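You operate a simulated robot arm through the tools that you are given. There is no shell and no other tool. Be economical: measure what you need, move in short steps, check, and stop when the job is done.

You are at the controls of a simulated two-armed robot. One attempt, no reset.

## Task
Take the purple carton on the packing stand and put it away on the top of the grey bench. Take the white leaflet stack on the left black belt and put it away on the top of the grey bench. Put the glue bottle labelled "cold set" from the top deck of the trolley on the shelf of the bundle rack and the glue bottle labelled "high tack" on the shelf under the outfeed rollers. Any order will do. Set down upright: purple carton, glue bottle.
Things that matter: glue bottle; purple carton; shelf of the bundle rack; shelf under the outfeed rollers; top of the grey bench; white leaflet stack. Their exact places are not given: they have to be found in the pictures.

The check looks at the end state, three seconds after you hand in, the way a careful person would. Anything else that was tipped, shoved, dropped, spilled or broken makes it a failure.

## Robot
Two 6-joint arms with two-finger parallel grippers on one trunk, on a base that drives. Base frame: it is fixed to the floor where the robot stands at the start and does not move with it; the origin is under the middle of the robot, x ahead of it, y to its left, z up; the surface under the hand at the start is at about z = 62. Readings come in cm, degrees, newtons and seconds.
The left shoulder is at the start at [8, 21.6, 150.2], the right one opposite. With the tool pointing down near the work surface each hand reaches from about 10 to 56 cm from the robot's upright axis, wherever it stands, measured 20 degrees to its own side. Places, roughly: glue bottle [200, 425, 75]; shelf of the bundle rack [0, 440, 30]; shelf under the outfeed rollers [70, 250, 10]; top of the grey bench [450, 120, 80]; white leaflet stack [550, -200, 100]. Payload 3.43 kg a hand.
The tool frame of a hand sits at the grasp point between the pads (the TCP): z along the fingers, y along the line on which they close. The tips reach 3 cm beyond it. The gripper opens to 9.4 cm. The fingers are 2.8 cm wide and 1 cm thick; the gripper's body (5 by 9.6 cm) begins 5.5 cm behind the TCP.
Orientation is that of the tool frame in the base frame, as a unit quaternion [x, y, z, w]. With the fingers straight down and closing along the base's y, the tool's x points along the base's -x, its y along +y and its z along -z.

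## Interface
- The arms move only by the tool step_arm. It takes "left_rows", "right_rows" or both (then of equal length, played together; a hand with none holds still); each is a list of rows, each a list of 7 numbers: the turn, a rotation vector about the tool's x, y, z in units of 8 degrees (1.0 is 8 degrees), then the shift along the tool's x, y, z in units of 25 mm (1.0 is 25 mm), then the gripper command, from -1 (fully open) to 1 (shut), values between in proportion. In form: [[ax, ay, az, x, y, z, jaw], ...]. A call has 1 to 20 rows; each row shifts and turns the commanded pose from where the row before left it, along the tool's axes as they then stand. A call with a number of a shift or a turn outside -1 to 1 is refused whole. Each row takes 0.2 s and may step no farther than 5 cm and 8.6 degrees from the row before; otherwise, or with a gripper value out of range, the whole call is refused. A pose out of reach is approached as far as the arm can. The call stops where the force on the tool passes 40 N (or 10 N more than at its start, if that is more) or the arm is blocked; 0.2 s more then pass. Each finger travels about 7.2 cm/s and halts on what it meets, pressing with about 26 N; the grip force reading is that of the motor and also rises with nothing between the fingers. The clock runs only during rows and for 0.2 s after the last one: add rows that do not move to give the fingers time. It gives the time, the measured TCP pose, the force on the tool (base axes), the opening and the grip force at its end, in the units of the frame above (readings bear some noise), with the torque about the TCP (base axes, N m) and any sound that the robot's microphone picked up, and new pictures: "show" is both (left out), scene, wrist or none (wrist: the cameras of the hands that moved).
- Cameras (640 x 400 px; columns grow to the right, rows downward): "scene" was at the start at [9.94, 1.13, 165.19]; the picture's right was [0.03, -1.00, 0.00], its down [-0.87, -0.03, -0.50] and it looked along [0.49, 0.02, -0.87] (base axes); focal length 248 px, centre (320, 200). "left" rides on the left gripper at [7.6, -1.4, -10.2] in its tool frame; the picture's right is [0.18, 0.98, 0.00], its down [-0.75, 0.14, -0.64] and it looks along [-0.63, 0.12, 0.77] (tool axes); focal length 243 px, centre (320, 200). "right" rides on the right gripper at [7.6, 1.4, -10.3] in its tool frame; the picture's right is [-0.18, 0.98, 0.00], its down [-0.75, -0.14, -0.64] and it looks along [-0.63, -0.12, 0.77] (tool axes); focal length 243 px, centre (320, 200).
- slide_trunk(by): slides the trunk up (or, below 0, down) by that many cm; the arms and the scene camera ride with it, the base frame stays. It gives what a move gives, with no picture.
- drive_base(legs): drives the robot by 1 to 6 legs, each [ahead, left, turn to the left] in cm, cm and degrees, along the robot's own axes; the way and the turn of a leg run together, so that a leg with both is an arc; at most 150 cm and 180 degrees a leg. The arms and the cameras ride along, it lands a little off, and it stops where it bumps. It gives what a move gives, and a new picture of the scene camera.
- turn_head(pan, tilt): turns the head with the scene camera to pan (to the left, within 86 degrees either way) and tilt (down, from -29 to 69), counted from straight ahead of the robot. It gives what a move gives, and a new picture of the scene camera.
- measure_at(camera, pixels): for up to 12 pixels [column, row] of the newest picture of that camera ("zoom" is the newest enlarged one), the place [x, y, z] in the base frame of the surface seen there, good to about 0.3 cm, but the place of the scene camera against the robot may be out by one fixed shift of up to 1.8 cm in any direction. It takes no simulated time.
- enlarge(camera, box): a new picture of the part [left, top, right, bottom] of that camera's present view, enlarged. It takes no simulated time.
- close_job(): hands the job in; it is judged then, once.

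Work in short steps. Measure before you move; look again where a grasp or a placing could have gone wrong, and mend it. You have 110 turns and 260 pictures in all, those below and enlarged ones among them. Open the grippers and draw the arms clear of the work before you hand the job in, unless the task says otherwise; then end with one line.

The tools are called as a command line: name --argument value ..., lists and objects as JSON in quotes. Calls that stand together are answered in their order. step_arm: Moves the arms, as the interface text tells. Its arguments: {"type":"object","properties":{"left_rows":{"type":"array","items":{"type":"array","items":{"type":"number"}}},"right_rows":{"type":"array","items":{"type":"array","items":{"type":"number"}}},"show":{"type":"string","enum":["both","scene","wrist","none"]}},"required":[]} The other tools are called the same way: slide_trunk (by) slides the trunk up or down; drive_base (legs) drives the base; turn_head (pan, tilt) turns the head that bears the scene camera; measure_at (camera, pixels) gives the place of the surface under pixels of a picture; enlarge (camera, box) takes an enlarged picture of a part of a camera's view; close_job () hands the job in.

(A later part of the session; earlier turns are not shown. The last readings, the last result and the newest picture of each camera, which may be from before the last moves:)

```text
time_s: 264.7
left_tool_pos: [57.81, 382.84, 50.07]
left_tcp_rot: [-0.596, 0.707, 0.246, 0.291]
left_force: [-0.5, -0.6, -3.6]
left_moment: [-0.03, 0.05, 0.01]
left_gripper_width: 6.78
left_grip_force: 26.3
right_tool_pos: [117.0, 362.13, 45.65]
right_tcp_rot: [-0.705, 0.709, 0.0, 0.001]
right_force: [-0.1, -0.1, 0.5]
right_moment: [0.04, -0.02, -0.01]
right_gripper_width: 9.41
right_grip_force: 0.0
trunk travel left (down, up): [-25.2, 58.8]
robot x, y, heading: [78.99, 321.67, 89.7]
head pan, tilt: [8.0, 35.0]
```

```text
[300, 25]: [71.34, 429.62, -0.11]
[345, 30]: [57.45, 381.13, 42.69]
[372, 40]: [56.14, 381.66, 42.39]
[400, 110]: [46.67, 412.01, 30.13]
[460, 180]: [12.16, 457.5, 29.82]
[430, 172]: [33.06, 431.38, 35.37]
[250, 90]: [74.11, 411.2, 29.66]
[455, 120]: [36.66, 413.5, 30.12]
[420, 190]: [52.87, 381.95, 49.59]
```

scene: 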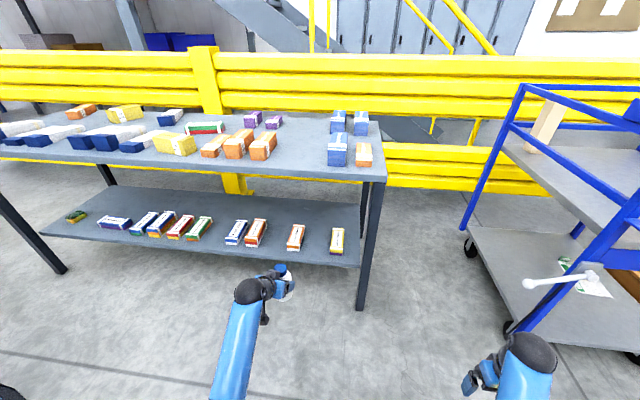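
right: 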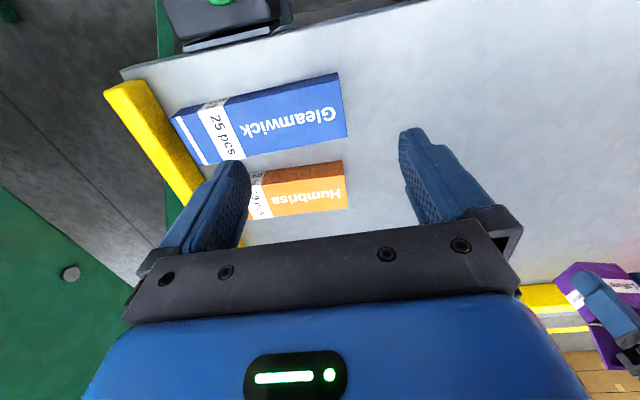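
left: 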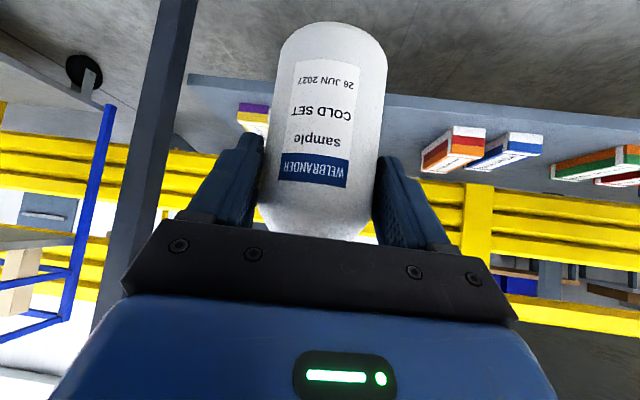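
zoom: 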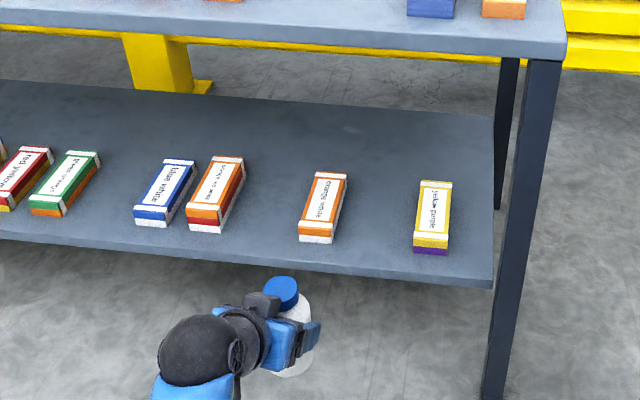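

The gap between the orange (x≤58) and yellow (x≥72) boxes is ~13.7 cm at y 415–430; the bottle goes there, about (64.7,421). I drive ahead 27 and right 5.

drive_base --legs '[[27, -5, 0]]'

step_arm --left_rows '[[0, 0, 0, 0, 0, 0, 0.6]]' --show "wrist"

measure_at --camera "left" --pixels '[[400, 100], [420, 130], [440, 150], [250, 110], [235, 100], [220, 130], [250, 60]]'

```text
time_s: 266.7
left_tool_pos: [62.38, 410.85, 50.04]
left_tcp_rot: [-0.599, 0.705, 0.247, 0.29]
left_force: [-0.6, 0.7, -3.8]
left_moment: [-0.03, -0.02, -0.02]
left_gripper_width: 6.76
left_grip_force: 26.2
right_tool_pos: [121.85, 390.37, 45.56]
right_tcp_rot: [0.707, -0.707, 0.0, -0.001]
right_force: [-0.2, -0.2, -0.2]
right_moment: [0.0, 0.01, 0.03]
right_gripper_width: 9.41
right_grip_force: 0.0
trunk travel left (down, up): [-25.2, 58.8]
robot x, y, heading: [84.01, 349.4, 89.8]
head pan, tilt: [8.0, 35.0]
```

scene: 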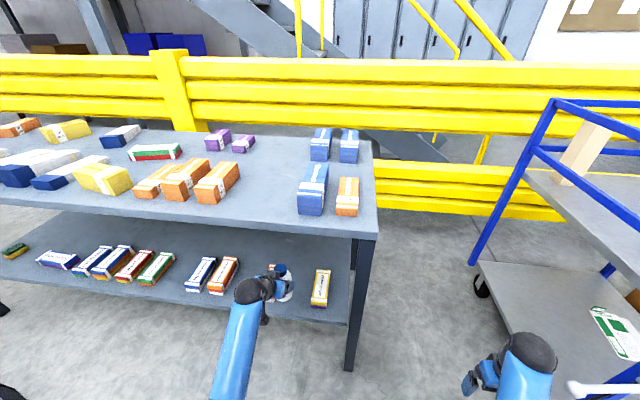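

```text
time_s: 267.1
left_tool_pos: [62.46, 410.73, 50.02]
left_tcp_rot: [-0.599, 0.705, 0.247, 0.289]
left_force: [0.5, -1.1, -3.3]
left_moment: [-0.07, 0.02, 0.01]
left_gripper_width: 6.78
left_grip_force: 26.1
right_tool_pos: [121.76, 390.44, 45.57]
right_tcp_rot: [-0.707, 0.707, 0.0, 0.001]
right_force: [-0.4, -0.7, 0.3]
right_moment: [-0.03, 0.01, 0.02]
right_gripper_width: 9.38
right_grip_force: 0.0
trunk travel left (down, up): [-25.2, 58.8]
robot x, y, heading: [84.16, 349.31, 90.1]
head pan, tilt: [8.0, 35.0]
```

left: 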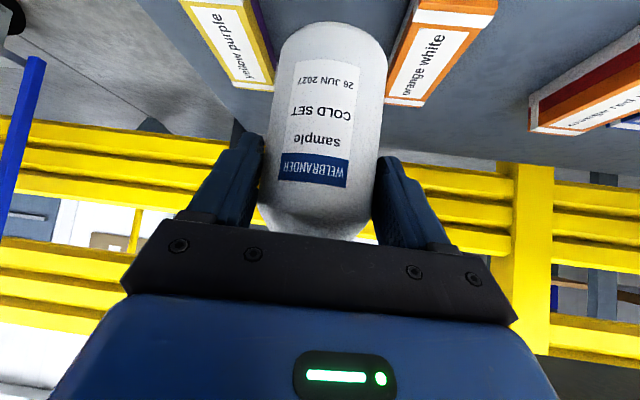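

```text
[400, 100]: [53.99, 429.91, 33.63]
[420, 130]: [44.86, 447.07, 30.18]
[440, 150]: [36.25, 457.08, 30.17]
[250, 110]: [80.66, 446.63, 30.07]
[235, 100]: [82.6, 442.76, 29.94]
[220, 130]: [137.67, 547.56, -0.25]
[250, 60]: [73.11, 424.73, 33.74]
```

I measure the inner edges of the yellow and orange boxes in the hand view.

measure_at --camera "left" --pixels '[[271, 82], [262, 50], [245, 5], [388, 98], [400, 65], [415, 20], [425, 98], [235, 80]]'

```text
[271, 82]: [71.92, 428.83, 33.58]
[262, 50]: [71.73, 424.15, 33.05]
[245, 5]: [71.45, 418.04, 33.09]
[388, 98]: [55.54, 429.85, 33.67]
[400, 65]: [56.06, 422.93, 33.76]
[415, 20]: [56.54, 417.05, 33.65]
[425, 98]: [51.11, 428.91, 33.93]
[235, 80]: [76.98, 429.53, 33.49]
```

Gap is x 56.5–71.5; target axis (64,423). I move forward 11.2 cm level, then lower the trunk 10.

step_arm --left_rows '[[0, 0, 0, -0.634, 0.03, 0.634, 0.6], [0, 0, 0, -0.634, 0.03, 0.634, 0.6], [0, 0, 0, -0.634, 0.03, 0.634, 0.6], [0, 0, 0, -0.634, 0.03, 0.634, 0.6], [0, 0, 0, -0.634, 0.03, 0.634, 0.6], [0, 0, 0, 0, 0, 0, 0.6]]' --show "none"

slide_trunk --by -10

step_arm --left_rows '[[0, 0, 0, 0, 0, 0, 0.6]]'

```text
time_s: 268.5
left_tool_pos: [63.85, 421.7, 49.75]
left_tcp_rot: [-0.599, 0.704, 0.247, 0.29]
left_force: [1.2, -0.3, -3.3]
left_moment: [-0.08, 0.05, 0.04]
left_gripper_width: 6.8
left_grip_force: 26.1
right_tool_pos: [121.86, 390.38, 45.77]
right_tcp_rot: [0.707, -0.707, 0.0, -0.002]
right_force: [0.4, -0.1, 0.0]
right_moment: [0.03, -0.01, 0.0]
right_gripper_width: 9.42
right_grip_force: 0.2
trunk travel left (down, up): [-25.2, 58.8]
robot x, y, heading: [84.19, 349.89, 90.3]
head pan, tilt: [8.0, 35.0]
```

```text
time_s: 269.8
left_tool_pos: [63.78, 421.55, 39.71]
left_tcp_rot: [-0.599, 0.704, 0.247, 0.29]
left_force: [-0.4, -0.5, -3.9]
left_moment: [-0.07, 0.01, 0.03]
left_gripper_width: 6.76
left_grip_force: 26.1
right_tool_pos: [121.77, 390.42, 35.49]
right_tcp_rot: [-0.707, 0.707, 0.0, 0.0]
right_force: [-0.3, 1.0, -0.1]
right_moment: [0.03, 0.01, 0.02]
right_gripper_width: 9.42
right_grip_force: 0.0
trunk travel left (down, up): [-15.2, 68.8]
robot x, y, heading: [84.37, 349.3, 90.3]
head pan, tilt: [8.0, 35.0]
```

```text
time_s: 270.2
left_tool_pos: [63.73, 421.7, 39.84]
left_tcp_rot: [-0.599, 0.704, 0.248, 0.289]
left_force: [0.2, 0.1, -3.5]
left_moment: [-0.02, 0.03, 0.05]
left_gripper_width: 6.76
left_grip_force: 25.8
right_tool_pos: [121.85, 390.41, 35.63]
right_tcp_rot: [0.708, -0.707, 0.0, -0.001]
right_force: [-0.1, 0.4, 0.1]
right_moment: [0.03, 0.02, 0.02]
right_gripper_width: 9.39
right_grip_force: 0.0
trunk travel left (down, up): [-15.2, 68.8]
robot x, y, heading: [84.12, 349.49, 90.1]
head pan, tilt: [8.0, 35.0]
```

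scene: 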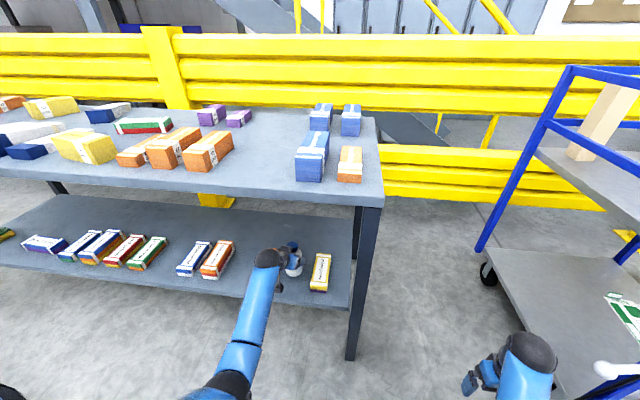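
left: 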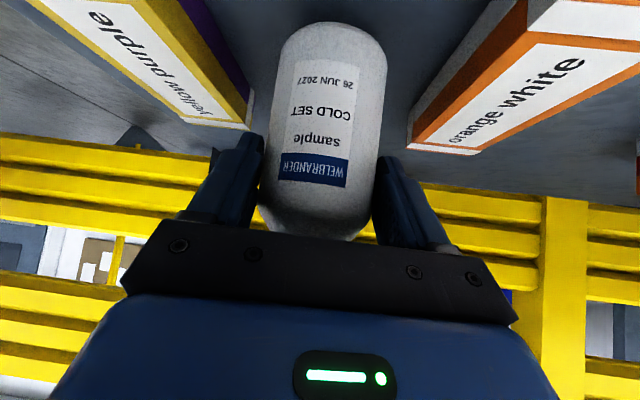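

About 2 cm remain. I lower 1.7 cm and check force and height.

step_arm --left_rows '[[0, 0, 0, 0.27, 0, 0.27, 0.6], [0, 0, 0, 0.22, 0, 0.22, 0.6], [0, 0, 0, 0, 0, 0, 0.6]]' --show "wrist"

measure_at --camera "left" --pixels '[[330, 26], [300, 35], [365, 35], [330, 12], [260, 20], [410, 20]]'

```text
time_s: 271.0
left_tool_pos: [63.85, 421.64, 38.2]
left_tcp_rot: [-0.599, 0.704, 0.248, 0.29]
left_force: [-0.6, 0.6, -2.3]
left_moment: [-0.02, 0.05, -0.03]
left_gripper_width: 6.76
left_grip_force: 25.3
right_tool_pos: [121.73, 390.48, 35.61]
right_tcp_rot: [-0.707, 0.707, 0.001, 0.001]
right_force: [0.2, 0.2, 0.2]
right_moment: [-0.01, -0.01, -0.02]
right_gripper_width: 9.41
right_grip_force: 0.1
trunk travel left (down, up): [-15.2, 68.8]
robot x, y, heading: [83.92, 349.98, 89.8]
head pan, tilt: [8.0, 35.0]
```

left: 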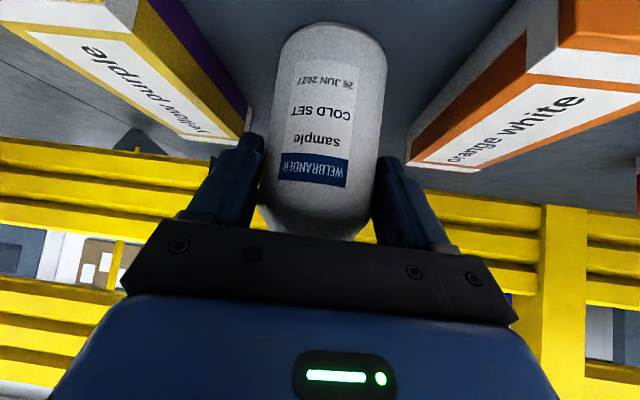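

```text
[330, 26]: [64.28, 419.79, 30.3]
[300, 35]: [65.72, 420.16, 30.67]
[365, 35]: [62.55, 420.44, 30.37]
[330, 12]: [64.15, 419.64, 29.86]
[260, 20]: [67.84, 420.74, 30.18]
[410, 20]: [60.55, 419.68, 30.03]
```

Within 3 mm of the shelf. I lower 0.3 cm, open the fingers, and look.

step_arm --left_rows '[[0, 0, 0, 0.09, 0, 0.09, 0.6], [0, 0, 0, 0, 0, 0, 0.6], [0, 0, 0, 0, 0, 0, -0.4], [0, 0, 0, 0, 0, 0, -0.6], [0, 0, 0, 0, 0, 0, -0.85], [0, 0, 0, 0, 0, 0, -0.85]]' --show "wrist"

```text
time_s: 272.4
left_tool_pos: [63.84, 421.69, 37.84]
left_tcp_rot: [-0.599, 0.704, 0.247, 0.291]
left_force: [-0.7, 0.0, -0.1]
left_moment: [-0.01, -0.01, 0.02]
left_gripper_width: 8.69
left_grip_force: 0.0
right_tool_pos: [121.77, 390.45, 35.64]
right_tcp_rot: [-0.707, 0.707, 0.001, 0.0]
right_force: [0.3, 0.0, 0.5]
right_moment: [0.01, -0.04, 0.03]
right_gripper_width: 9.41
right_grip_force: 0.0
trunk travel left (down, up): [-15.2, 68.8]
robot x, y, heading: [83.98, 349.84, 90.0]
head pan, tilt: [8.0, 35.0]
```

left: 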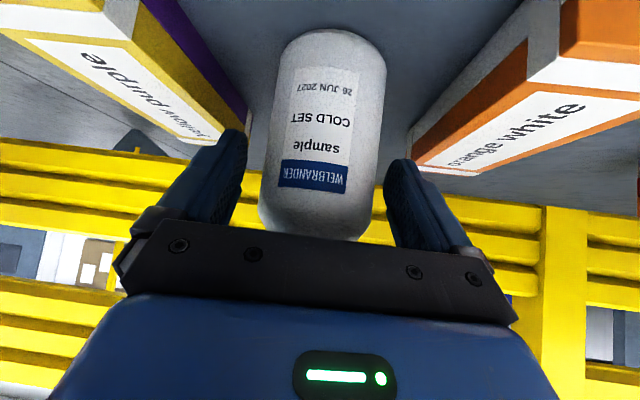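

The bottle stands free. I withdraw the hand straight back along its own heading.

step_arm --left_rows '[[0, 0, 0, 0.4, 0, -0.4, -0.85], [0, 0, 0, 0.6, 0, -0.6, -0.85], [0, 0, 0, 0.65, 0, -0.65, -0.85], [0, 0, 0, 0.65, 0, -0.65, -0.85], [0, 0, 0, 0.65, 0, -0.65, -0.85], [0, 0, 0, 0.65, 0, -0.65, -1], [0, 0, 0, 0.65, 0, -0.65, -1]]'

```text
time_s: 274.0
left_tool_pos: [61.23, 406.95, 37.83]
left_tcp_rot: [-0.6, 0.704, 0.247, 0.29]
left_force: [-0.5, 0.9, 0.9]
left_moment: [0.03, 0.01, -0.01]
left_gripper_width: 9.39
left_grip_force: 0.1
right_tool_pos: [121.76, 390.35, 35.63]
right_tcp_rot: [-0.707, 0.707, 0.0, 0.001]
right_force: [0.2, -0.5, 0.4]
right_moment: [-0.02, 0.0, -0.01]
right_gripper_width: 9.39
right_grip_force: 0.0
trunk travel left (down, up): [-15.2, 68.8]
robot x, y, heading: [84.08, 349.9, 89.9]
head pan, tilt: [8.0, 35.0]
```

scene: 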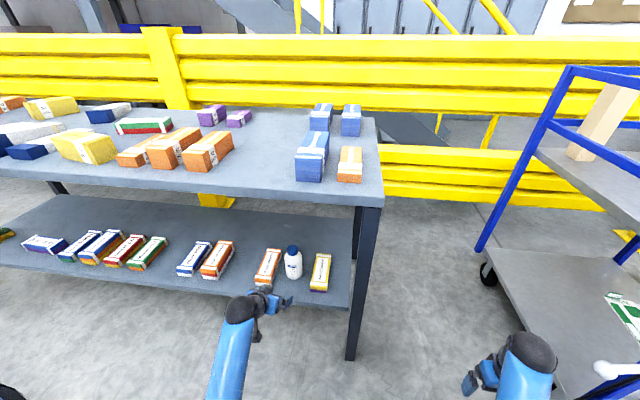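
left: 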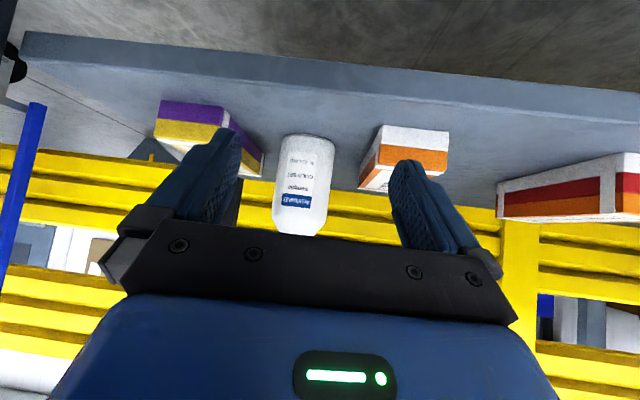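

Cold set stands upright between the boxes. I back off 35 first, then raise the trunk and drive right to the trolley for high tack.

drive_base --legs '[[-36, 0, 0]]'

slide_trunk --by 40

slide_trunk --by 26

drive_base --legs '[[0, -130, 0]]'

turn_head --pan 10 --tilt 45

step_arm --left_rows '[[0, 0, 0, 0, 0, 0, -1]]' --show "wrist"

```text
time_s: 276.3
left_tool_pos: [61.25, 371.73, 37.75]
left_tcp_rot: [-0.599, 0.704, 0.248, 0.29]
left_force: [-0.6, -0.9, -0.7]
left_moment: [0.0, -0.01, -0.02]
left_gripper_width: 9.42
left_grip_force: 0.0
right_tool_pos: [121.8, 355.2, 35.62]
right_tcp_rot: [-0.707, 0.707, 0.002, 0.002]
right_force: [0.2, -0.1, 0.7]
right_moment: [0.03, 0.0, 0.0]
right_gripper_width: 9.42
right_grip_force: 0.0
trunk travel left (down, up): [-15.2, 68.8]
robot x, y, heading: [84.44, 314.38, 89.9]
head pan, tilt: [8.0, 35.0]
```

scene: 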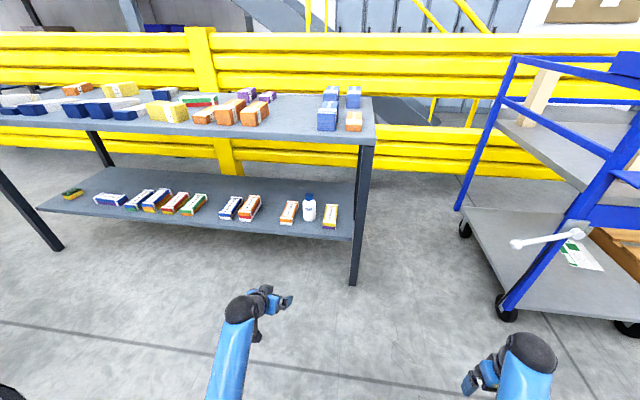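

```text
time_s: 280.1
left_tool_pos: [61.41, 371.74, 77.74]
left_tcp_rot: [-0.599, 0.705, 0.247, 0.29]
left_force: [-0.3, -0.7, 0.6]
left_moment: [0.0, 0.02, -0.02]
left_gripper_width: 9.38
left_grip_force: 0.1
right_tool_pos: [121.92, 355.08, 75.5]
right_tcp_rot: [-0.707, 0.707, 0.0, 0.0]
right_force: [-0.6, 0.0, 0.3]
right_moment: [-0.01, 0.02, -0.02]
right_gripper_width: 9.4
right_grip_force: 0.1
trunk travel left (down, up): [-55.2, 28.8]
robot x, y, heading: [83.97, 314.26, 89.7]
head pan, tilt: [8.0, 35.0]
```

```text
time_s: 282.8
left_tool_pos: [61.27, 371.75, 103.74]
left_tcp_rot: [-0.599, 0.704, 0.248, 0.29]
left_force: [0.1, -0.5, 0.2]
left_moment: [0.04, 0.0, 0.0]
left_gripper_width: 9.38
left_grip_force: 0.1
right_tool_pos: [121.66, 355.14, 101.62]
right_tcp_rot: [-0.706, 0.708, 0.0, 0.001]
right_force: [0.1, 0.6, -0.6]
right_moment: [-0.02, -0.01, -0.01]
right_gripper_width: 9.37
right_grip_force: 0.0
trunk travel left (down, up): [-81.2, 2.8]
robot x, y, heading: [83.98, 314.7, 89.9]
head pan, tilt: [8.0, 35.0]
```

```text
time_s: 289.3
left_tool_pos: [191.3, 371.24, 103.82]
left_tcp_rot: [-0.596, 0.707, 0.246, 0.291]
left_force: [-0.5, 0.9, -0.6]
left_moment: [-0.01, 0.0, 0.0]
left_gripper_width: 9.4
left_grip_force: 0.0
right_tool_pos: [251.72, 354.17, 101.62]
right_tcp_rot: [-0.704, 0.71, 0.0, 0.001]
right_force: [-0.3, -0.6, 0.3]
right_moment: [-0.01, 0.01, 0.01]
right_gripper_width: 9.42
right_grip_force: 0.0
trunk travel left (down, up): [-81.2, 2.8]
robot x, y, heading: [213.87, 313.92, 89.5]
head pan, tilt: [8.0, 35.0]
```

scene: 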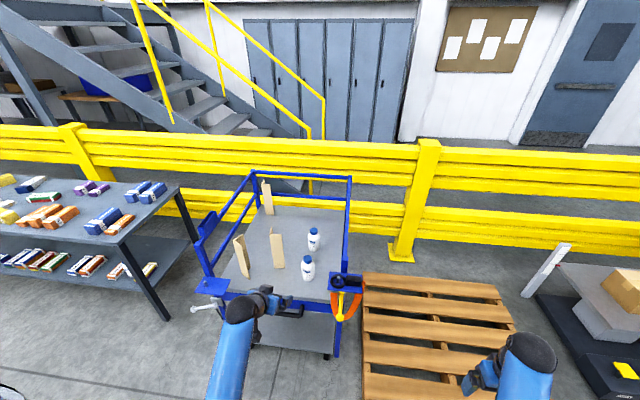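

```text
time_s: 290.0
left_tool_pos: [191.3, 371.25, 103.78]
left_tcp_rot: [-0.596, 0.707, 0.246, 0.291]
left_force: [-0.2, -0.1, -0.7]
left_moment: [-0.01, 0.0, -0.03]
left_gripper_width: 9.4
left_grip_force: 0.1
right_tool_pos: [251.82, 354.22, 101.66]
right_tcp_rot: [-0.704, 0.71, 0.001, 0.002]
right_force: [-0.1, 0.4, 0.3]
right_moment: [-0.02, 0.0, 0.0]
right_gripper_width: 9.37
right_grip_force: 0.0
trunk travel left (down, up): [-81.2, 2.8]
robot x, y, heading: [213.88, 313.9, 89.7]
head pan, tilt: [10.0, 45.0]
```

scene: 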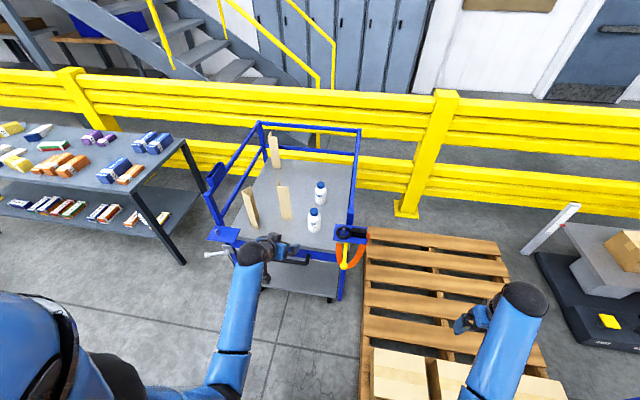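

```text
time_s: 290.4
left_tool_pos: [191.55, 371.22, 103.68]
left_tcp_rot: [-0.596, 0.707, 0.247, 0.291]
left_force: [0.6, -0.2, 0.1]
left_moment: [-0.01, 0.01, -0.01]
left_gripper_width: 9.37
left_grip_force: 0.1
right_tool_pos: [251.87, 354.22, 101.57]
right_tcp_rot: [-0.704, 0.71, 0.0, 0.001]
right_force: [-0.1, 0.5, -0.2]
right_moment: [-0.01, 0.01, -0.01]
right_gripper_width: 9.4
right_grip_force: 0.1
trunk travel left (down, up): [-81.2, 2.8]
robot x, y, heading: [213.53, 313.71, 89.4]
head pan, tilt: [10.0, 45.0]
```

left: 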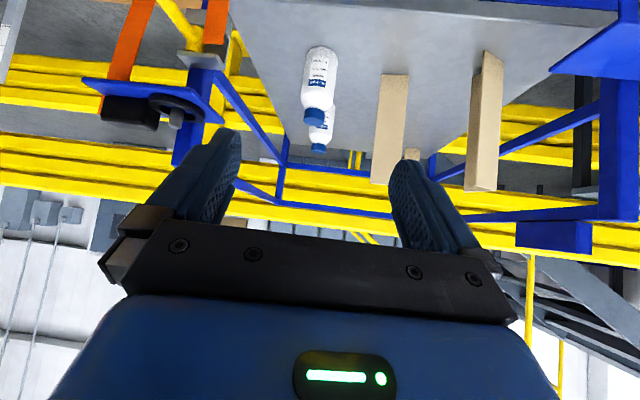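

High tack is in hand view at (318,85). I measure it with the hand camera and read the label once more.

measure_at --camera "left" --pixels '[[320, 52], [320, 80], [314, 116], [303, 80], [334, 85], [320, 100], [321, 130], [404, 90], [345, 30], [210, 100]]'

enlarge --camera "left" --box '[280, 35, 360, 155]'

```text
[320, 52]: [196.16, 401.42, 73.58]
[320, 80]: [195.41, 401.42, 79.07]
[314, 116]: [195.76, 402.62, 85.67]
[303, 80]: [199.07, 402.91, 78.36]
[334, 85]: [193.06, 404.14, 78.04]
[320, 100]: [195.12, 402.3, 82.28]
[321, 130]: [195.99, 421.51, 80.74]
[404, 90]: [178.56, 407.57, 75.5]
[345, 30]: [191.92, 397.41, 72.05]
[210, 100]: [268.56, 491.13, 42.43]
```

```text
3.33 times, centred on (320, 95) of left
```

zoom: 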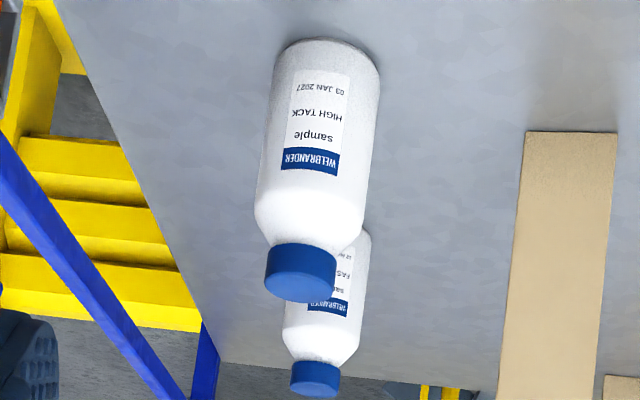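

It reads HIGH TACK; axis ≈(196.0,404.8). I drive ahead 20 and right 1.5, then move the hand forward over it.

drive_base --legs '[[20, -1.7, 0]]'

step_arm --left_rows '[[0, 0, 0, -0.6, 0, 0.6, -1], [0, 0, 0, -0.6, 0, 0.6, -1], [0, 0, 0, -0.6, 0, 0.6, -1], [0, 0, 0, -0.6, 0, 0.6, -1], [0, 0, 0, 0, 0, 0, -1]]' --show "none"

slide_trunk --by -16

step_arm --left_rows '[[0, 0, 0, 0, 0, 0, -1]]'

```text
time_s: 291.3
left_tool_pos: [191.86, 371.9, 103.8]
left_tcp_rot: [-0.592, 0.71, 0.245, 0.292]
left_force: [0.8, -0.1, -0.2]
left_moment: [-0.04, -0.01, 0.01]
left_gripper_width: 9.4
left_grip_force: 0.0
right_tool_pos: [252.21, 354.0, 101.53]
right_tcp_rot: [-0.699, 0.715, 0.0, 0.001]
right_force: [0.1, 0.1, 0.1]
right_moment: [0.01, 0.01, -0.03]
right_gripper_width: 9.4
right_grip_force: 0.1
trunk travel left (down, up): [-81.2, 2.8]
robot x, y, heading: [213.53, 314.08, 88.6]
head pan, tilt: [10.0, 45.0]
stopped in leg 1: the robot was blocked; the commanded pose is now the measured one
```

scene: 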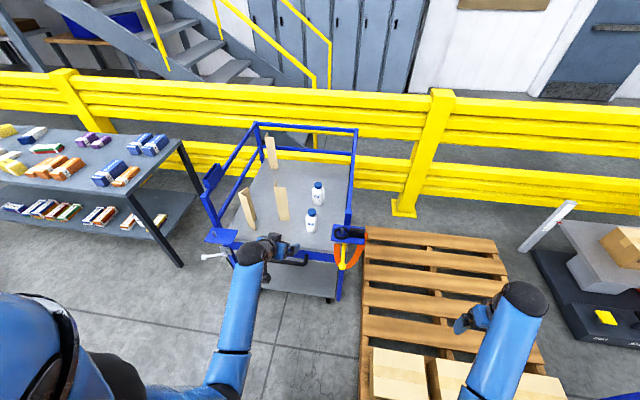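

```text
time_s: 292.5
left_tool_pos: [193.42, 380.47, 103.68]
left_tcp_rot: [-0.591, 0.711, 0.245, 0.293]
left_force: [-0.4, -0.4, 0.8]
left_moment: [0.04, 0.04, -0.02]
left_gripper_width: 9.4
left_grip_force: 0.0
right_tool_pos: [252.02, 353.98, 101.66]
right_tcp_rot: [-0.699, 0.715, 0.0, 0.002]
right_force: [0.4, 0.7, 0.0]
right_moment: [0.03, 0.01, 0.0]
right_gripper_width: 9.39
right_grip_force: 0.0
trunk travel left (down, up): [-81.2, 2.8]
robot x, y, heading: [213.2, 313.94, 88.7]
head pan, tilt: [10.0, 45.0]
```

```text
time_s: 294.3
left_tool_pos: [193.32, 380.32, 87.85]
left_tcp_rot: [-0.591, 0.711, 0.244, 0.293]
left_force: [0.0, -0.5, -0.7]
left_moment: [0.0, 0.03, 0.01]
left_gripper_width: 9.38
left_grip_force: 0.2
right_tool_pos: [251.98, 353.99, 85.66]
right_tcp_rot: [-0.699, 0.715, 0.001, 0.002]
right_force: [0.9, 0.6, -0.3]
right_moment: [0.0, 0.01, 0.0]
right_gripper_width: 9.36
right_grip_force: 0.1
trunk travel left (down, up): [-65.2, 18.8]
robot x, y, heading: [213.38, 314.17, 88.6]
head pan, tilt: [10.0, 45.0]
```

```text
time_s: 294.7
left_tool_pos: [193.35, 380.38, 87.62]
left_tcp_rot: [-0.591, 0.711, 0.244, 0.292]
left_force: [1.0, 0.6, -0.7]
left_moment: [0.01, -0.01, 0.0]
left_gripper_width: 9.4
left_grip_force: 0.1
right_tool_pos: [252.04, 354.01, 85.6]
right_tcp_rot: [-0.699, 0.715, 0.001, 0.002]
right_force: [0.0, 0.0, -0.2]
right_moment: [0.02, 0.04, -0.01]
right_gripper_width: 9.42
right_grip_force: 0.2
trunk travel left (down, up): [-65.2, 18.8]
robot x, y, heading: [213.53, 314.3, 88.7]
head pan, tilt: [10.0, 45.0]
```

scene: 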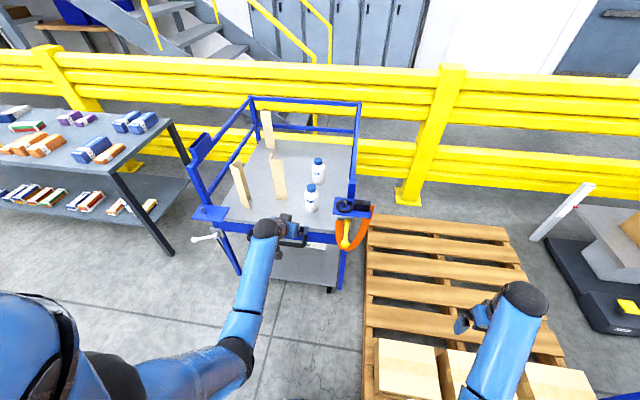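
left: 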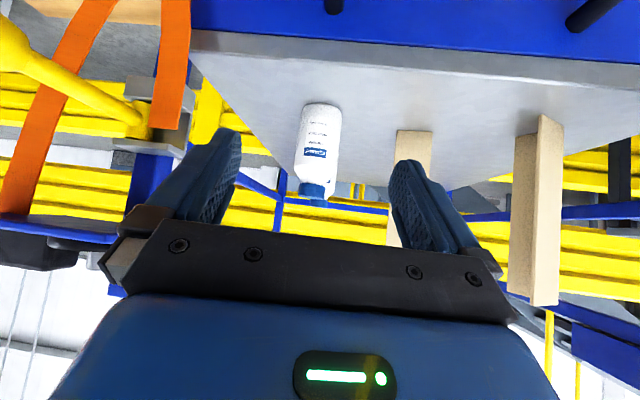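

The base touched the pallet corner (234,337). I back off 4, shift left 15, and then go ahead 24 with the base clear of the pallet.

drive_base --legs '[[-5, 0, 0], [0, 16, 1.3], [10, 0, 0]]'

step_arm --left_rows '[[0, 0, 0, 0, -0.8, 0, -1], [0, 0, 0, 0, -0.8, 0, -1], [0, 0, 0, 0, -0.8, 0, -1], [0, 0, 0, 0, -0.8, 0, -1], [0, 0, 0, 0, -0.8, 0, -1], [0, 0, 0, 0, -0.8, 0, -1], [0, 0, 0, 0, -0.8, 0, -1], [0, 0, 0, 0, 0, 0, -1]]' --show "wrist"

```text
time_s: 297.4
left_tool_pos: [176.16, 384.92, 87.93]
left_tcp_rot: [-0.598, 0.704, 0.248, 0.291]
left_force: [-0.5, -0.4, 0.3]
left_moment: [0.03, 0.01, 0.01]
left_gripper_width: 9.41
left_grip_force: 0.1
right_tool_pos: [235.3, 359.68, 85.75]
right_tcp_rot: [-0.705, 0.709, 0.001, 0.003]
right_force: [0.0, -0.3, -0.3]
right_moment: [0.03, 0.01, -0.03]
right_gripper_width: 9.39
right_grip_force: 0.0
trunk travel left (down, up): [-65.2, 18.8]
robot x, y, heading: [197.4, 319.53, 89.5]
head pan, tilt: [10.0, 45.0]
```

scene: 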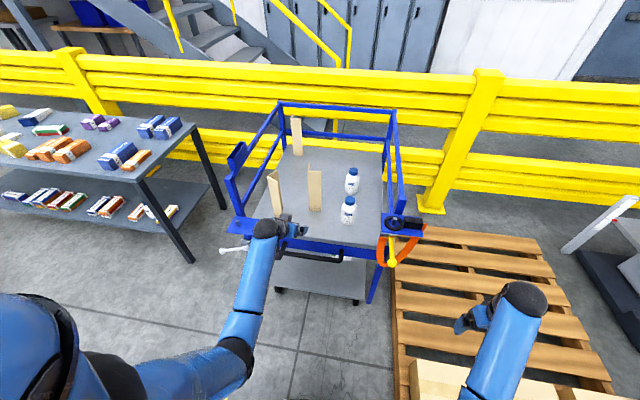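

```text
time_s: 299.2
left_tool_pos: [190.05, 383.04, 88.0]
left_tcp_rot: [-0.597, 0.706, 0.247, 0.291]
left_force: [0.6, 0.1, 0.1]
left_moment: [0.0, 0.01, -0.01]
left_gripper_width: 9.4
left_grip_force: 0.1
right_tool_pos: [235.42, 359.79, 85.63]
right_tcp_rot: [-0.705, 0.709, 0.0, 0.002]
right_force: [0.4, 0.8, 0.3]
right_moment: [-0.02, 0.01, 0.01]
right_gripper_width: 9.42
right_grip_force: 0.1
trunk travel left (down, up): [-65.2, 18.8]
robot x, y, heading: [197.67, 319.22, 89.8]
head pan, tilt: [10.0, 45.0]
```

left: 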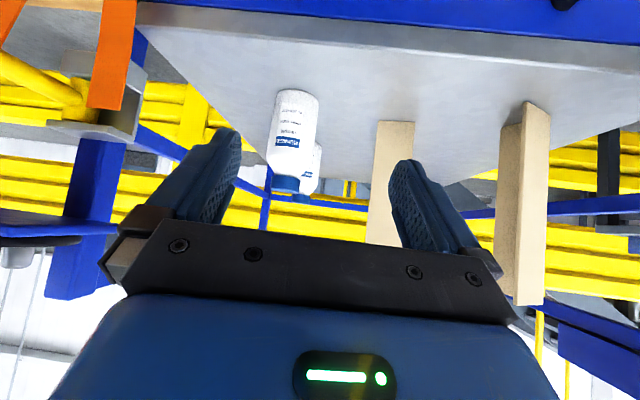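

I drive ahead 10, shift the hand right ~4 and re-measure before sliding in.

drive_base --legs '[[10, 0, 0]]'

step_arm --left_rows '[[0, 0, 0, 0, -0.8, 0, -1], [0, 0, 0, 0, -0.8, 0, -1], [0, 0, 0, 0.6, 0, 0.6, -1], [0, 0, 0, 0.6, 0, 0.6, -1], [0, 0, 0, 0.6, 0, 0.6, -1], [0, 0, 0, 0.4, 0, 0.4, -1], [0, 0, 0, 0, 0, 0, -1]]' --show "wrist"

measure_at --camera "left" --pixels '[[300, 100], [320, 100], [330, 80], [310, 130], [290, 120]]'

```text
time_s: 300.3
left_tool_pos: [190.17, 392.5, 87.93]
left_tcp_rot: [-0.597, 0.705, 0.248, 0.291]
left_force: [-0.6, -0.5, -0.1]
left_moment: [-0.01, -0.03, 0.02]
left_gripper_width: 9.4
left_grip_force: 0.1
right_tool_pos: [235.37, 369.28, 85.68]
right_tcp_rot: [-0.705, 0.709, 0.002, 0.002]
right_force: [-1.0, -0.5, 0.8]
right_moment: [-0.03, 0.01, -0.04]
right_gripper_width: 9.4
right_grip_force: 0.0
trunk travel left (down, up): [-65.2, 18.8]
robot x, y, heading: [197.24, 329.0, 89.9]
head pan, tilt: [10.0, 45.0]
```

scene: 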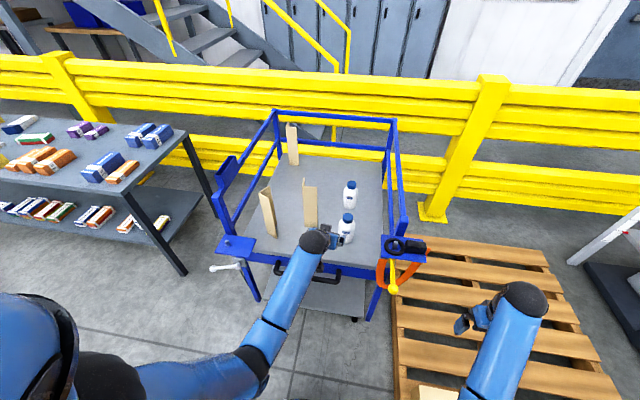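

```text
time_s: 301.9
left_tool_pos: [194.1, 391.98, 80.15]
left_tcp_rot: [-0.597, 0.706, 0.248, 0.291]
left_force: [0.1, 0.8, -0.9]
left_moment: [0.0, 0.0, 0.03]
left_gripper_width: 9.41
left_grip_force: 0.1
right_tool_pos: [235.47, 369.59, 85.57]
right_tcp_rot: [-0.706, 0.708, 0.001, 0.002]
right_force: [0.3, 0.6, 0.2]
right_moment: [-0.01, 0.03, -0.02]
right_gripper_width: 9.4
right_grip_force: 0.1
trunk travel left (down, up): [-65.2, 18.8]
robot x, y, heading: [197.75, 329.0, 89.7]
head pan, tilt: [10.0, 45.0]
```

left: 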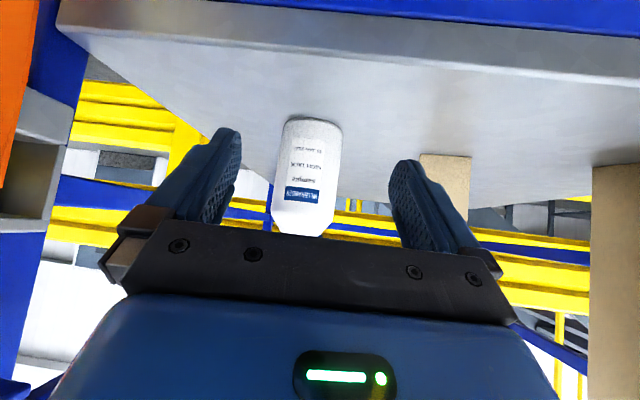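

```text
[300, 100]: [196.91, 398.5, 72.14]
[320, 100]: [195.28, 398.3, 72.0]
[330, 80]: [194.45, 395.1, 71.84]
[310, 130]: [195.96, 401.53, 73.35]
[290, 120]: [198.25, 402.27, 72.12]
```

The hand points straight at the bottle: 11.8 cm along its heading reaches (196.0,403.6). I slide in and close.

step_arm --left_rows '[[0, 0, 0, -0.667, 0, 0.667, -1], [0, 0, 0, -0.667, 0, 0.667, -1], [0, 0, 0, -0.667, 0, 0.667, -1], [0, 0, 0, -0.667, 0, 0.667, -1], [0, 0, 0, -0.667, 0, 0.667, -1], [0, 0, 0, 0, 0, 0, -1]]' --show "wrist"

step_arm --left_rows '[[0, 0, 0, 0, 0, 0, -0.4], [0, 0, 0, 0, 0, 0, 0], [0, 0, 0, 0, 0, 0, 0.3], [0, 0, 0, 0, 0, 0, 0.5], [0, 0, 0, 0, 0, 0, 0.5], [0, 0, 0, 0, 0, 0, 0.5]]' --show "wrist"

```text
time_s: 303.3
left_tool_pos: [196.14, 403.65, 80.15]
left_tcp_rot: [-0.596, 0.706, 0.247, 0.291]
left_force: [0.3, 0.2, -0.2]
left_moment: [0.02, -0.01, 0.02]
left_gripper_width: 9.37
left_grip_force: 0.0
right_tool_pos: [235.46, 369.5, 85.65]
right_tcp_rot: [-0.705, 0.709, 0.0, 0.001]
right_force: [-0.7, -0.4, 0.7]
right_moment: [-0.01, 0.01, 0.0]
right_gripper_width: 9.4
right_grip_force: 0.1
trunk travel left (down, up): [-65.2, 18.8]
robot x, y, heading: [197.72, 328.89, 89.6]
head pan, tilt: [10.0, 45.0]
```

left: 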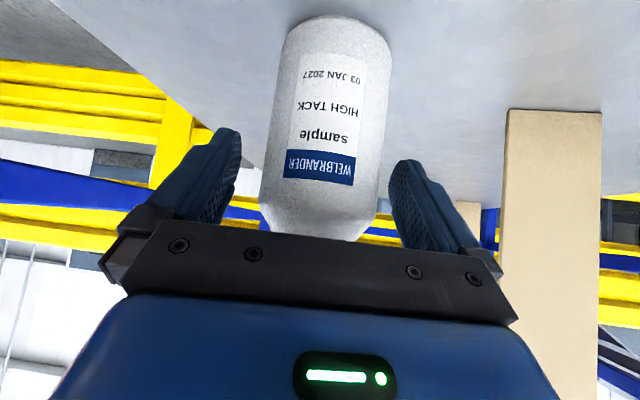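

```text
time_s: 304.7
left_tool_pos: [196.15, 403.56, 80.23]
left_tcp_rot: [-0.596, 0.707, 0.246, 0.291]
left_force: [-2.2, 1.8, 1.8]
left_moment: [0.11, -0.05, 0.07]
left_gripper_width: 6.82
left_grip_force: 25.5
right_tool_pos: [235.43, 369.59, 85.67]
right_tcp_rot: [-0.705, 0.709, 0.0, 0.002]
right_force: [-0.7, -0.1, -0.5]
right_moment: [0.0, 0.01, 0.02]
right_gripper_width: 9.4
right_grip_force: 0.0
trunk travel left (down, up): [-65.2, 18.8]
robot x, y, heading: [197.4, 329.02, 89.8]
head pan, tilt: [10.0, 45.0]
```

left: 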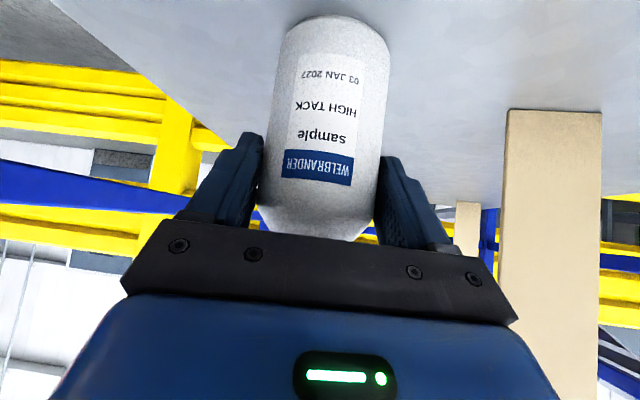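

Gripped (6.82 cm). I lift 9 cm with the trunk, back away, and retract the arm.

slide_trunk --by 9

drive_base --legs '[[-14, 0, 0]]'

step_arm --left_rows '[[0, 0, 0, 0.7, 0.5, -0.7, 0.6], [0, 0, 0, 0.7, 0.5, -0.7, 0.6], [0, 0, 0, 0.7, 0.5, -0.7, 0.6], [0, 0, 0, 0.7, 0.5, -0.7, 0.6], [0, 0, 0, 0.7, 0.5, -0.7, 0.6], [0, 0, 0, 0, 0.5, 0, 0.6], [0, 0, 0, 0, 0, 0, 0.6]]'

```text
time_s: 306.0
left_tool_pos: [196.18, 403.68, 89.02]
left_tcp_rot: [-0.597, 0.706, 0.246, 0.291]
left_force: [0.6, -1.0, -3.0]
left_moment: [-0.01, -0.01, 0.02]
left_gripper_width: 6.84
left_grip_force: 26.3
right_tool_pos: [235.4, 369.57, 94.64]
right_tcp_rot: [-0.706, 0.708, 0.0, 0.001]
right_force: [-0.8, -0.9, 0.9]
right_moment: [0.0, -0.02, -0.01]
right_gripper_width: 9.39
right_grip_force: 0.1
trunk travel left (down, up): [-74.2, 9.8]
robot x, y, heading: [197.53, 329.48, 89.7]
head pan, tilt: [10.0, 45.0]
```

```text
time_s: 307.3
left_tool_pos: [196.5, 389.99, 88.89]
left_tcp_rot: [-0.596, 0.707, 0.246, 0.29]
left_force: [0.5, 0.7, -4.3]
left_moment: [-0.02, 0.01, -0.01]
left_gripper_width: 6.84
left_grip_force: 25.8
right_tool_pos: [235.45, 355.7, 94.46]
right_tcp_rot: [-0.704, 0.71, -0.001, 0.0]
right_force: [0.2, 0.6, 0.0]
right_moment: [-0.04, 0.03, 0.03]
right_gripper_width: 9.4
right_grip_force: 0.1
trunk travel left (down, up): [-74.2, 9.8]
robot x, y, heading: [197.41, 315.09, 89.5]
head pan, tilt: [10.0, 45.0]
```

scene: 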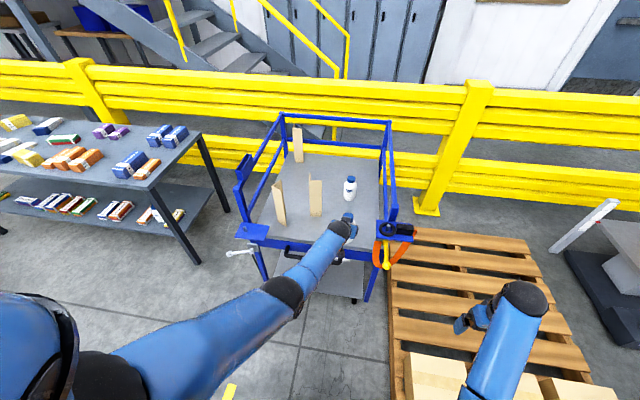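

```text
time_s: 308.9
left_tool_pos: [186.93, 378.81, 89.14]
left_tcp_rot: [-0.595, 0.707, 0.246, 0.292]
left_force: [-0.1, -0.5, -3.2]
left_moment: [-0.05, -0.02, -0.01]
left_gripper_width: 6.84
left_grip_force: 26.2
right_tool_pos: [235.65, 355.36, 94.47]
right_tcp_rot: [-0.703, 0.711, 0.0, 0.001]
right_force: [-0.1, 0.0, 0.2]
right_moment: [-0.01, 0.0, -0.01]
right_gripper_width: 9.38
right_grip_force: 0.1
trunk travel left (down, up): [-74.2, 9.8]
robot x, y, heading: [197.45, 315.14, 89.4]
head pan, tilt: [10.0, 45.0]
```

scene: 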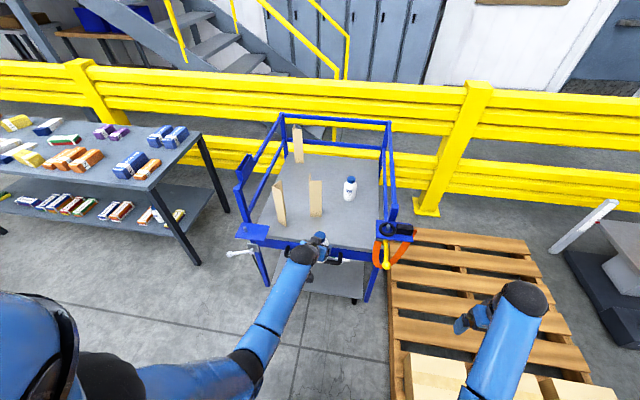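
left: 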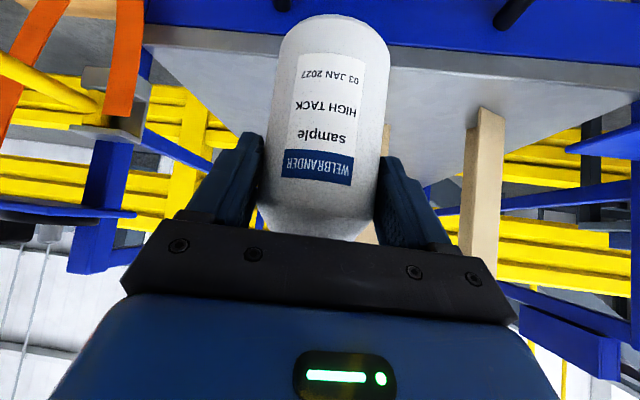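

I turn about to face the outfeed (−y), back up to y≈338, and move right to x≈68.

drive_base --legs '[[0, 0, 90], [0, 0, 90.5], [-24, 0, 0], [0, -132, 0]]'

```text
time_s: 324.7
left_tool_pos: [77.24, 273.33, 89.05]
left_tcp_rot: [0.7, 0.604, -0.288, 0.249]
left_force: [0.2, -0.1, -3.9]
left_moment: [0.05, 0.04, 0.05]
left_gripper_width: 6.83
left_grip_force: 25.9
right_tool_pos: [28.28, 295.57, 94.52]
right_tcp_rot: [0.703, 0.712, -0.002, 0.001]
right_force: [1.0, 0.3, 0.1]
right_moment: [-0.02, -0.01, -0.02]
right_gripper_width: 9.4
right_grip_force: 0.1
trunk travel left (down, up): [-74.2, 9.8]
robot x, y, heading: [65.27, 337.05, -89.3]
head pan, tilt: [10.0, 45.0]
```

scene: 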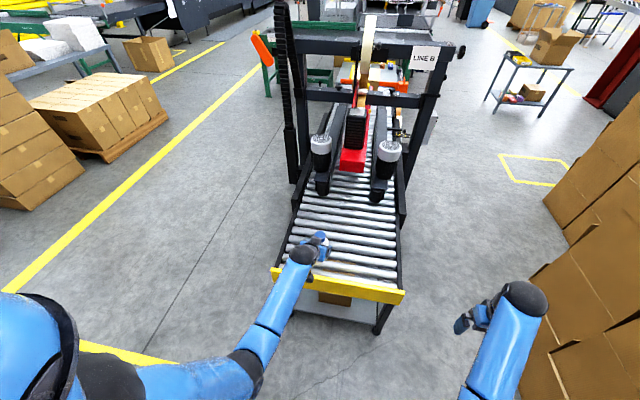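

The hand hangs over the rollers, so I back 27 first, then lower the trunk and view the shelf below.

drive_base --legs '[[-27, 0, -0.7]]'

slide_trunk --by -40

slide_trunk --by -20

turn_head --pan 0 --tilt 40

step_arm --left_rows '[[0, 0, 0, 0, 0, 0, 0.6]]' --show "wrist"

```text
time_s: 326.6
left_tool_pos: [76.3, 299.56, 88.89]
left_tcp_rot: [0.704, 0.6, -0.289, 0.247]
left_force: [0.4, -0.8, -4.9]
left_moment: [0.05, -0.03, 0.0]
left_gripper_width: 6.87
left_grip_force: 25.6
right_tool_pos: [27.58, 322.35, 94.45]
right_tcp_rot: [0.705, 0.709, -0.001, 0.0]
right_force: [-0.3, 0.5, 0.2]
right_moment: [0.04, -0.01, 0.01]
right_gripper_width: 9.41
right_grip_force: 0.0
trunk travel left (down, up): [-74.2, 9.8]
robot x, y, heading: [65.04, 363.21, -90.1]
head pan, tilt: [10.0, 45.0]
```

scene: 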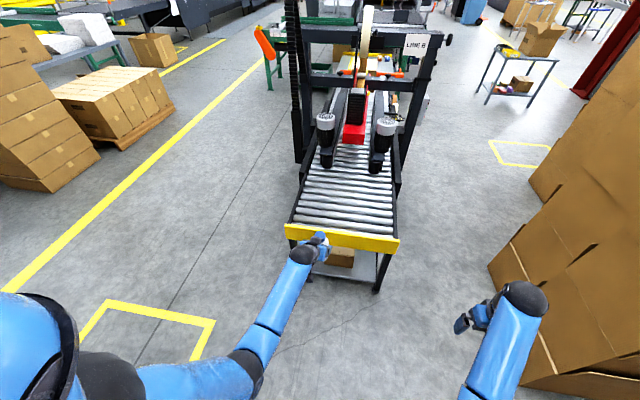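

```text
time_s: 330.4
left_tool_pos: [76.3, 299.75, 49.18]
left_tcp_rot: [0.704, 0.6, -0.29, 0.247]
left_force: [0.1, -0.7, -4.1]
left_moment: [0.06, -0.03, 0.0]
left_gripper_width: 6.84
left_grip_force: 25.7
right_tool_pos: [27.58, 322.39, 54.55]
right_tcp_rot: [0.706, 0.708, -0.002, 0.0]
right_force: [-0.8, 0.2, -1.3]
right_moment: [-0.02, 0.01, 0.04]
right_gripper_width: 9.39
right_grip_force: 0.0
trunk travel left (down, up): [-34.2, 49.8]
robot x, y, heading: [64.79, 363.39, -90.0]
head pan, tilt: [10.0, 45.0]
```

```text
time_s: 332.6
left_tool_pos: [76.27, 299.79, 29.12]
left_tcp_rot: [0.703, 0.6, -0.29, 0.248]
left_force: [-0.4, 0.1, -3.7]
left_moment: [0.05, 0.0, 0.0]
left_gripper_width: 6.83
left_grip_force: 25.8
right_tool_pos: [27.44, 322.32, 34.61]
right_tcp_rot: [0.706, 0.708, -0.002, 0.0]
right_force: [0.3, -0.4, -0.1]
right_moment: [0.02, 0.03, -0.01]
right_gripper_width: 9.39
right_grip_force: 0.0
trunk travel left (down, up): [-14.2, 69.8]
robot x, y, heading: [64.95, 363.53, -90.0]
head pan, tilt: [10.0, 45.0]
```

```text
time_s: 333.3
left_tool_pos: [76.41, 299.83, 29.07]
left_tcp_rot: [0.704, 0.6, -0.289, 0.247]
left_force: [0.3, -0.2, -4.0]
left_moment: [0.05, -0.01, 0.0]
left_gripper_width: 6.86
left_grip_force: 25.2
right_tool_pos: [27.56, 322.55, 34.58]
right_tcp_rot: [0.706, 0.709, -0.002, 0.0]
right_force: [0.1, 0.0, -1.0]
right_moment: [0.03, -0.04, 0.0]
right_gripper_width: 9.41
right_grip_force: 0.1
trunk travel left (down, up): [-14.2, 69.8]
robot x, y, heading: [64.81, 363.24, -89.8]
head pan, tilt: [0.0, 40.0]
```

scene: 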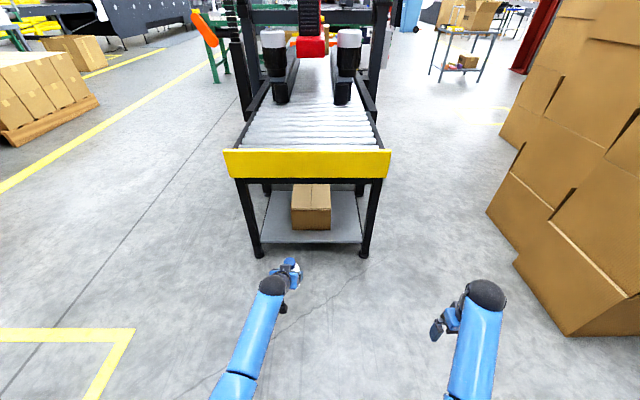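

```text
time_s: 333.7
left_tool_pos: [76.34, 299.76, 29.0]
left_tcp_rot: [0.703, 0.6, -0.289, 0.249]
left_force: [-0.3, -0.1, -3.8]
left_moment: [0.07, -0.01, 0.01]
left_gripper_width: 6.84
left_grip_force: 25.9
right_tool_pos: [27.53, 322.36, 34.67]
right_tcp_rot: [0.706, 0.708, -0.002, 0.001]
right_force: [0.2, -0.3, -0.5]
right_moment: [0.03, -0.01, -0.02]
right_gripper_width: 9.4
right_grip_force: 0.0
trunk travel left (down, up): [-14.2, 69.8]
robot x, y, heading: [65.12, 363.02, -89.9]
head pan, tilt: [0.0, 40.0]
```

left: 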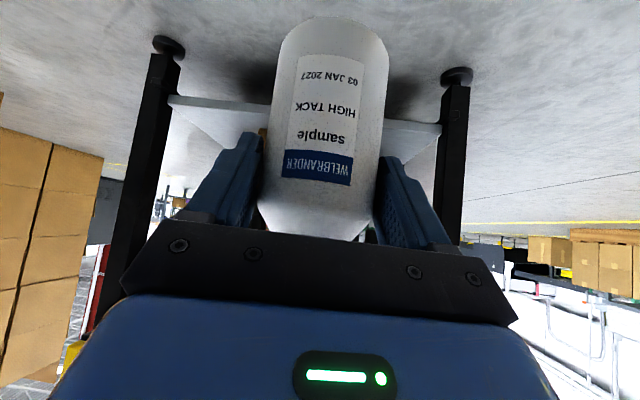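

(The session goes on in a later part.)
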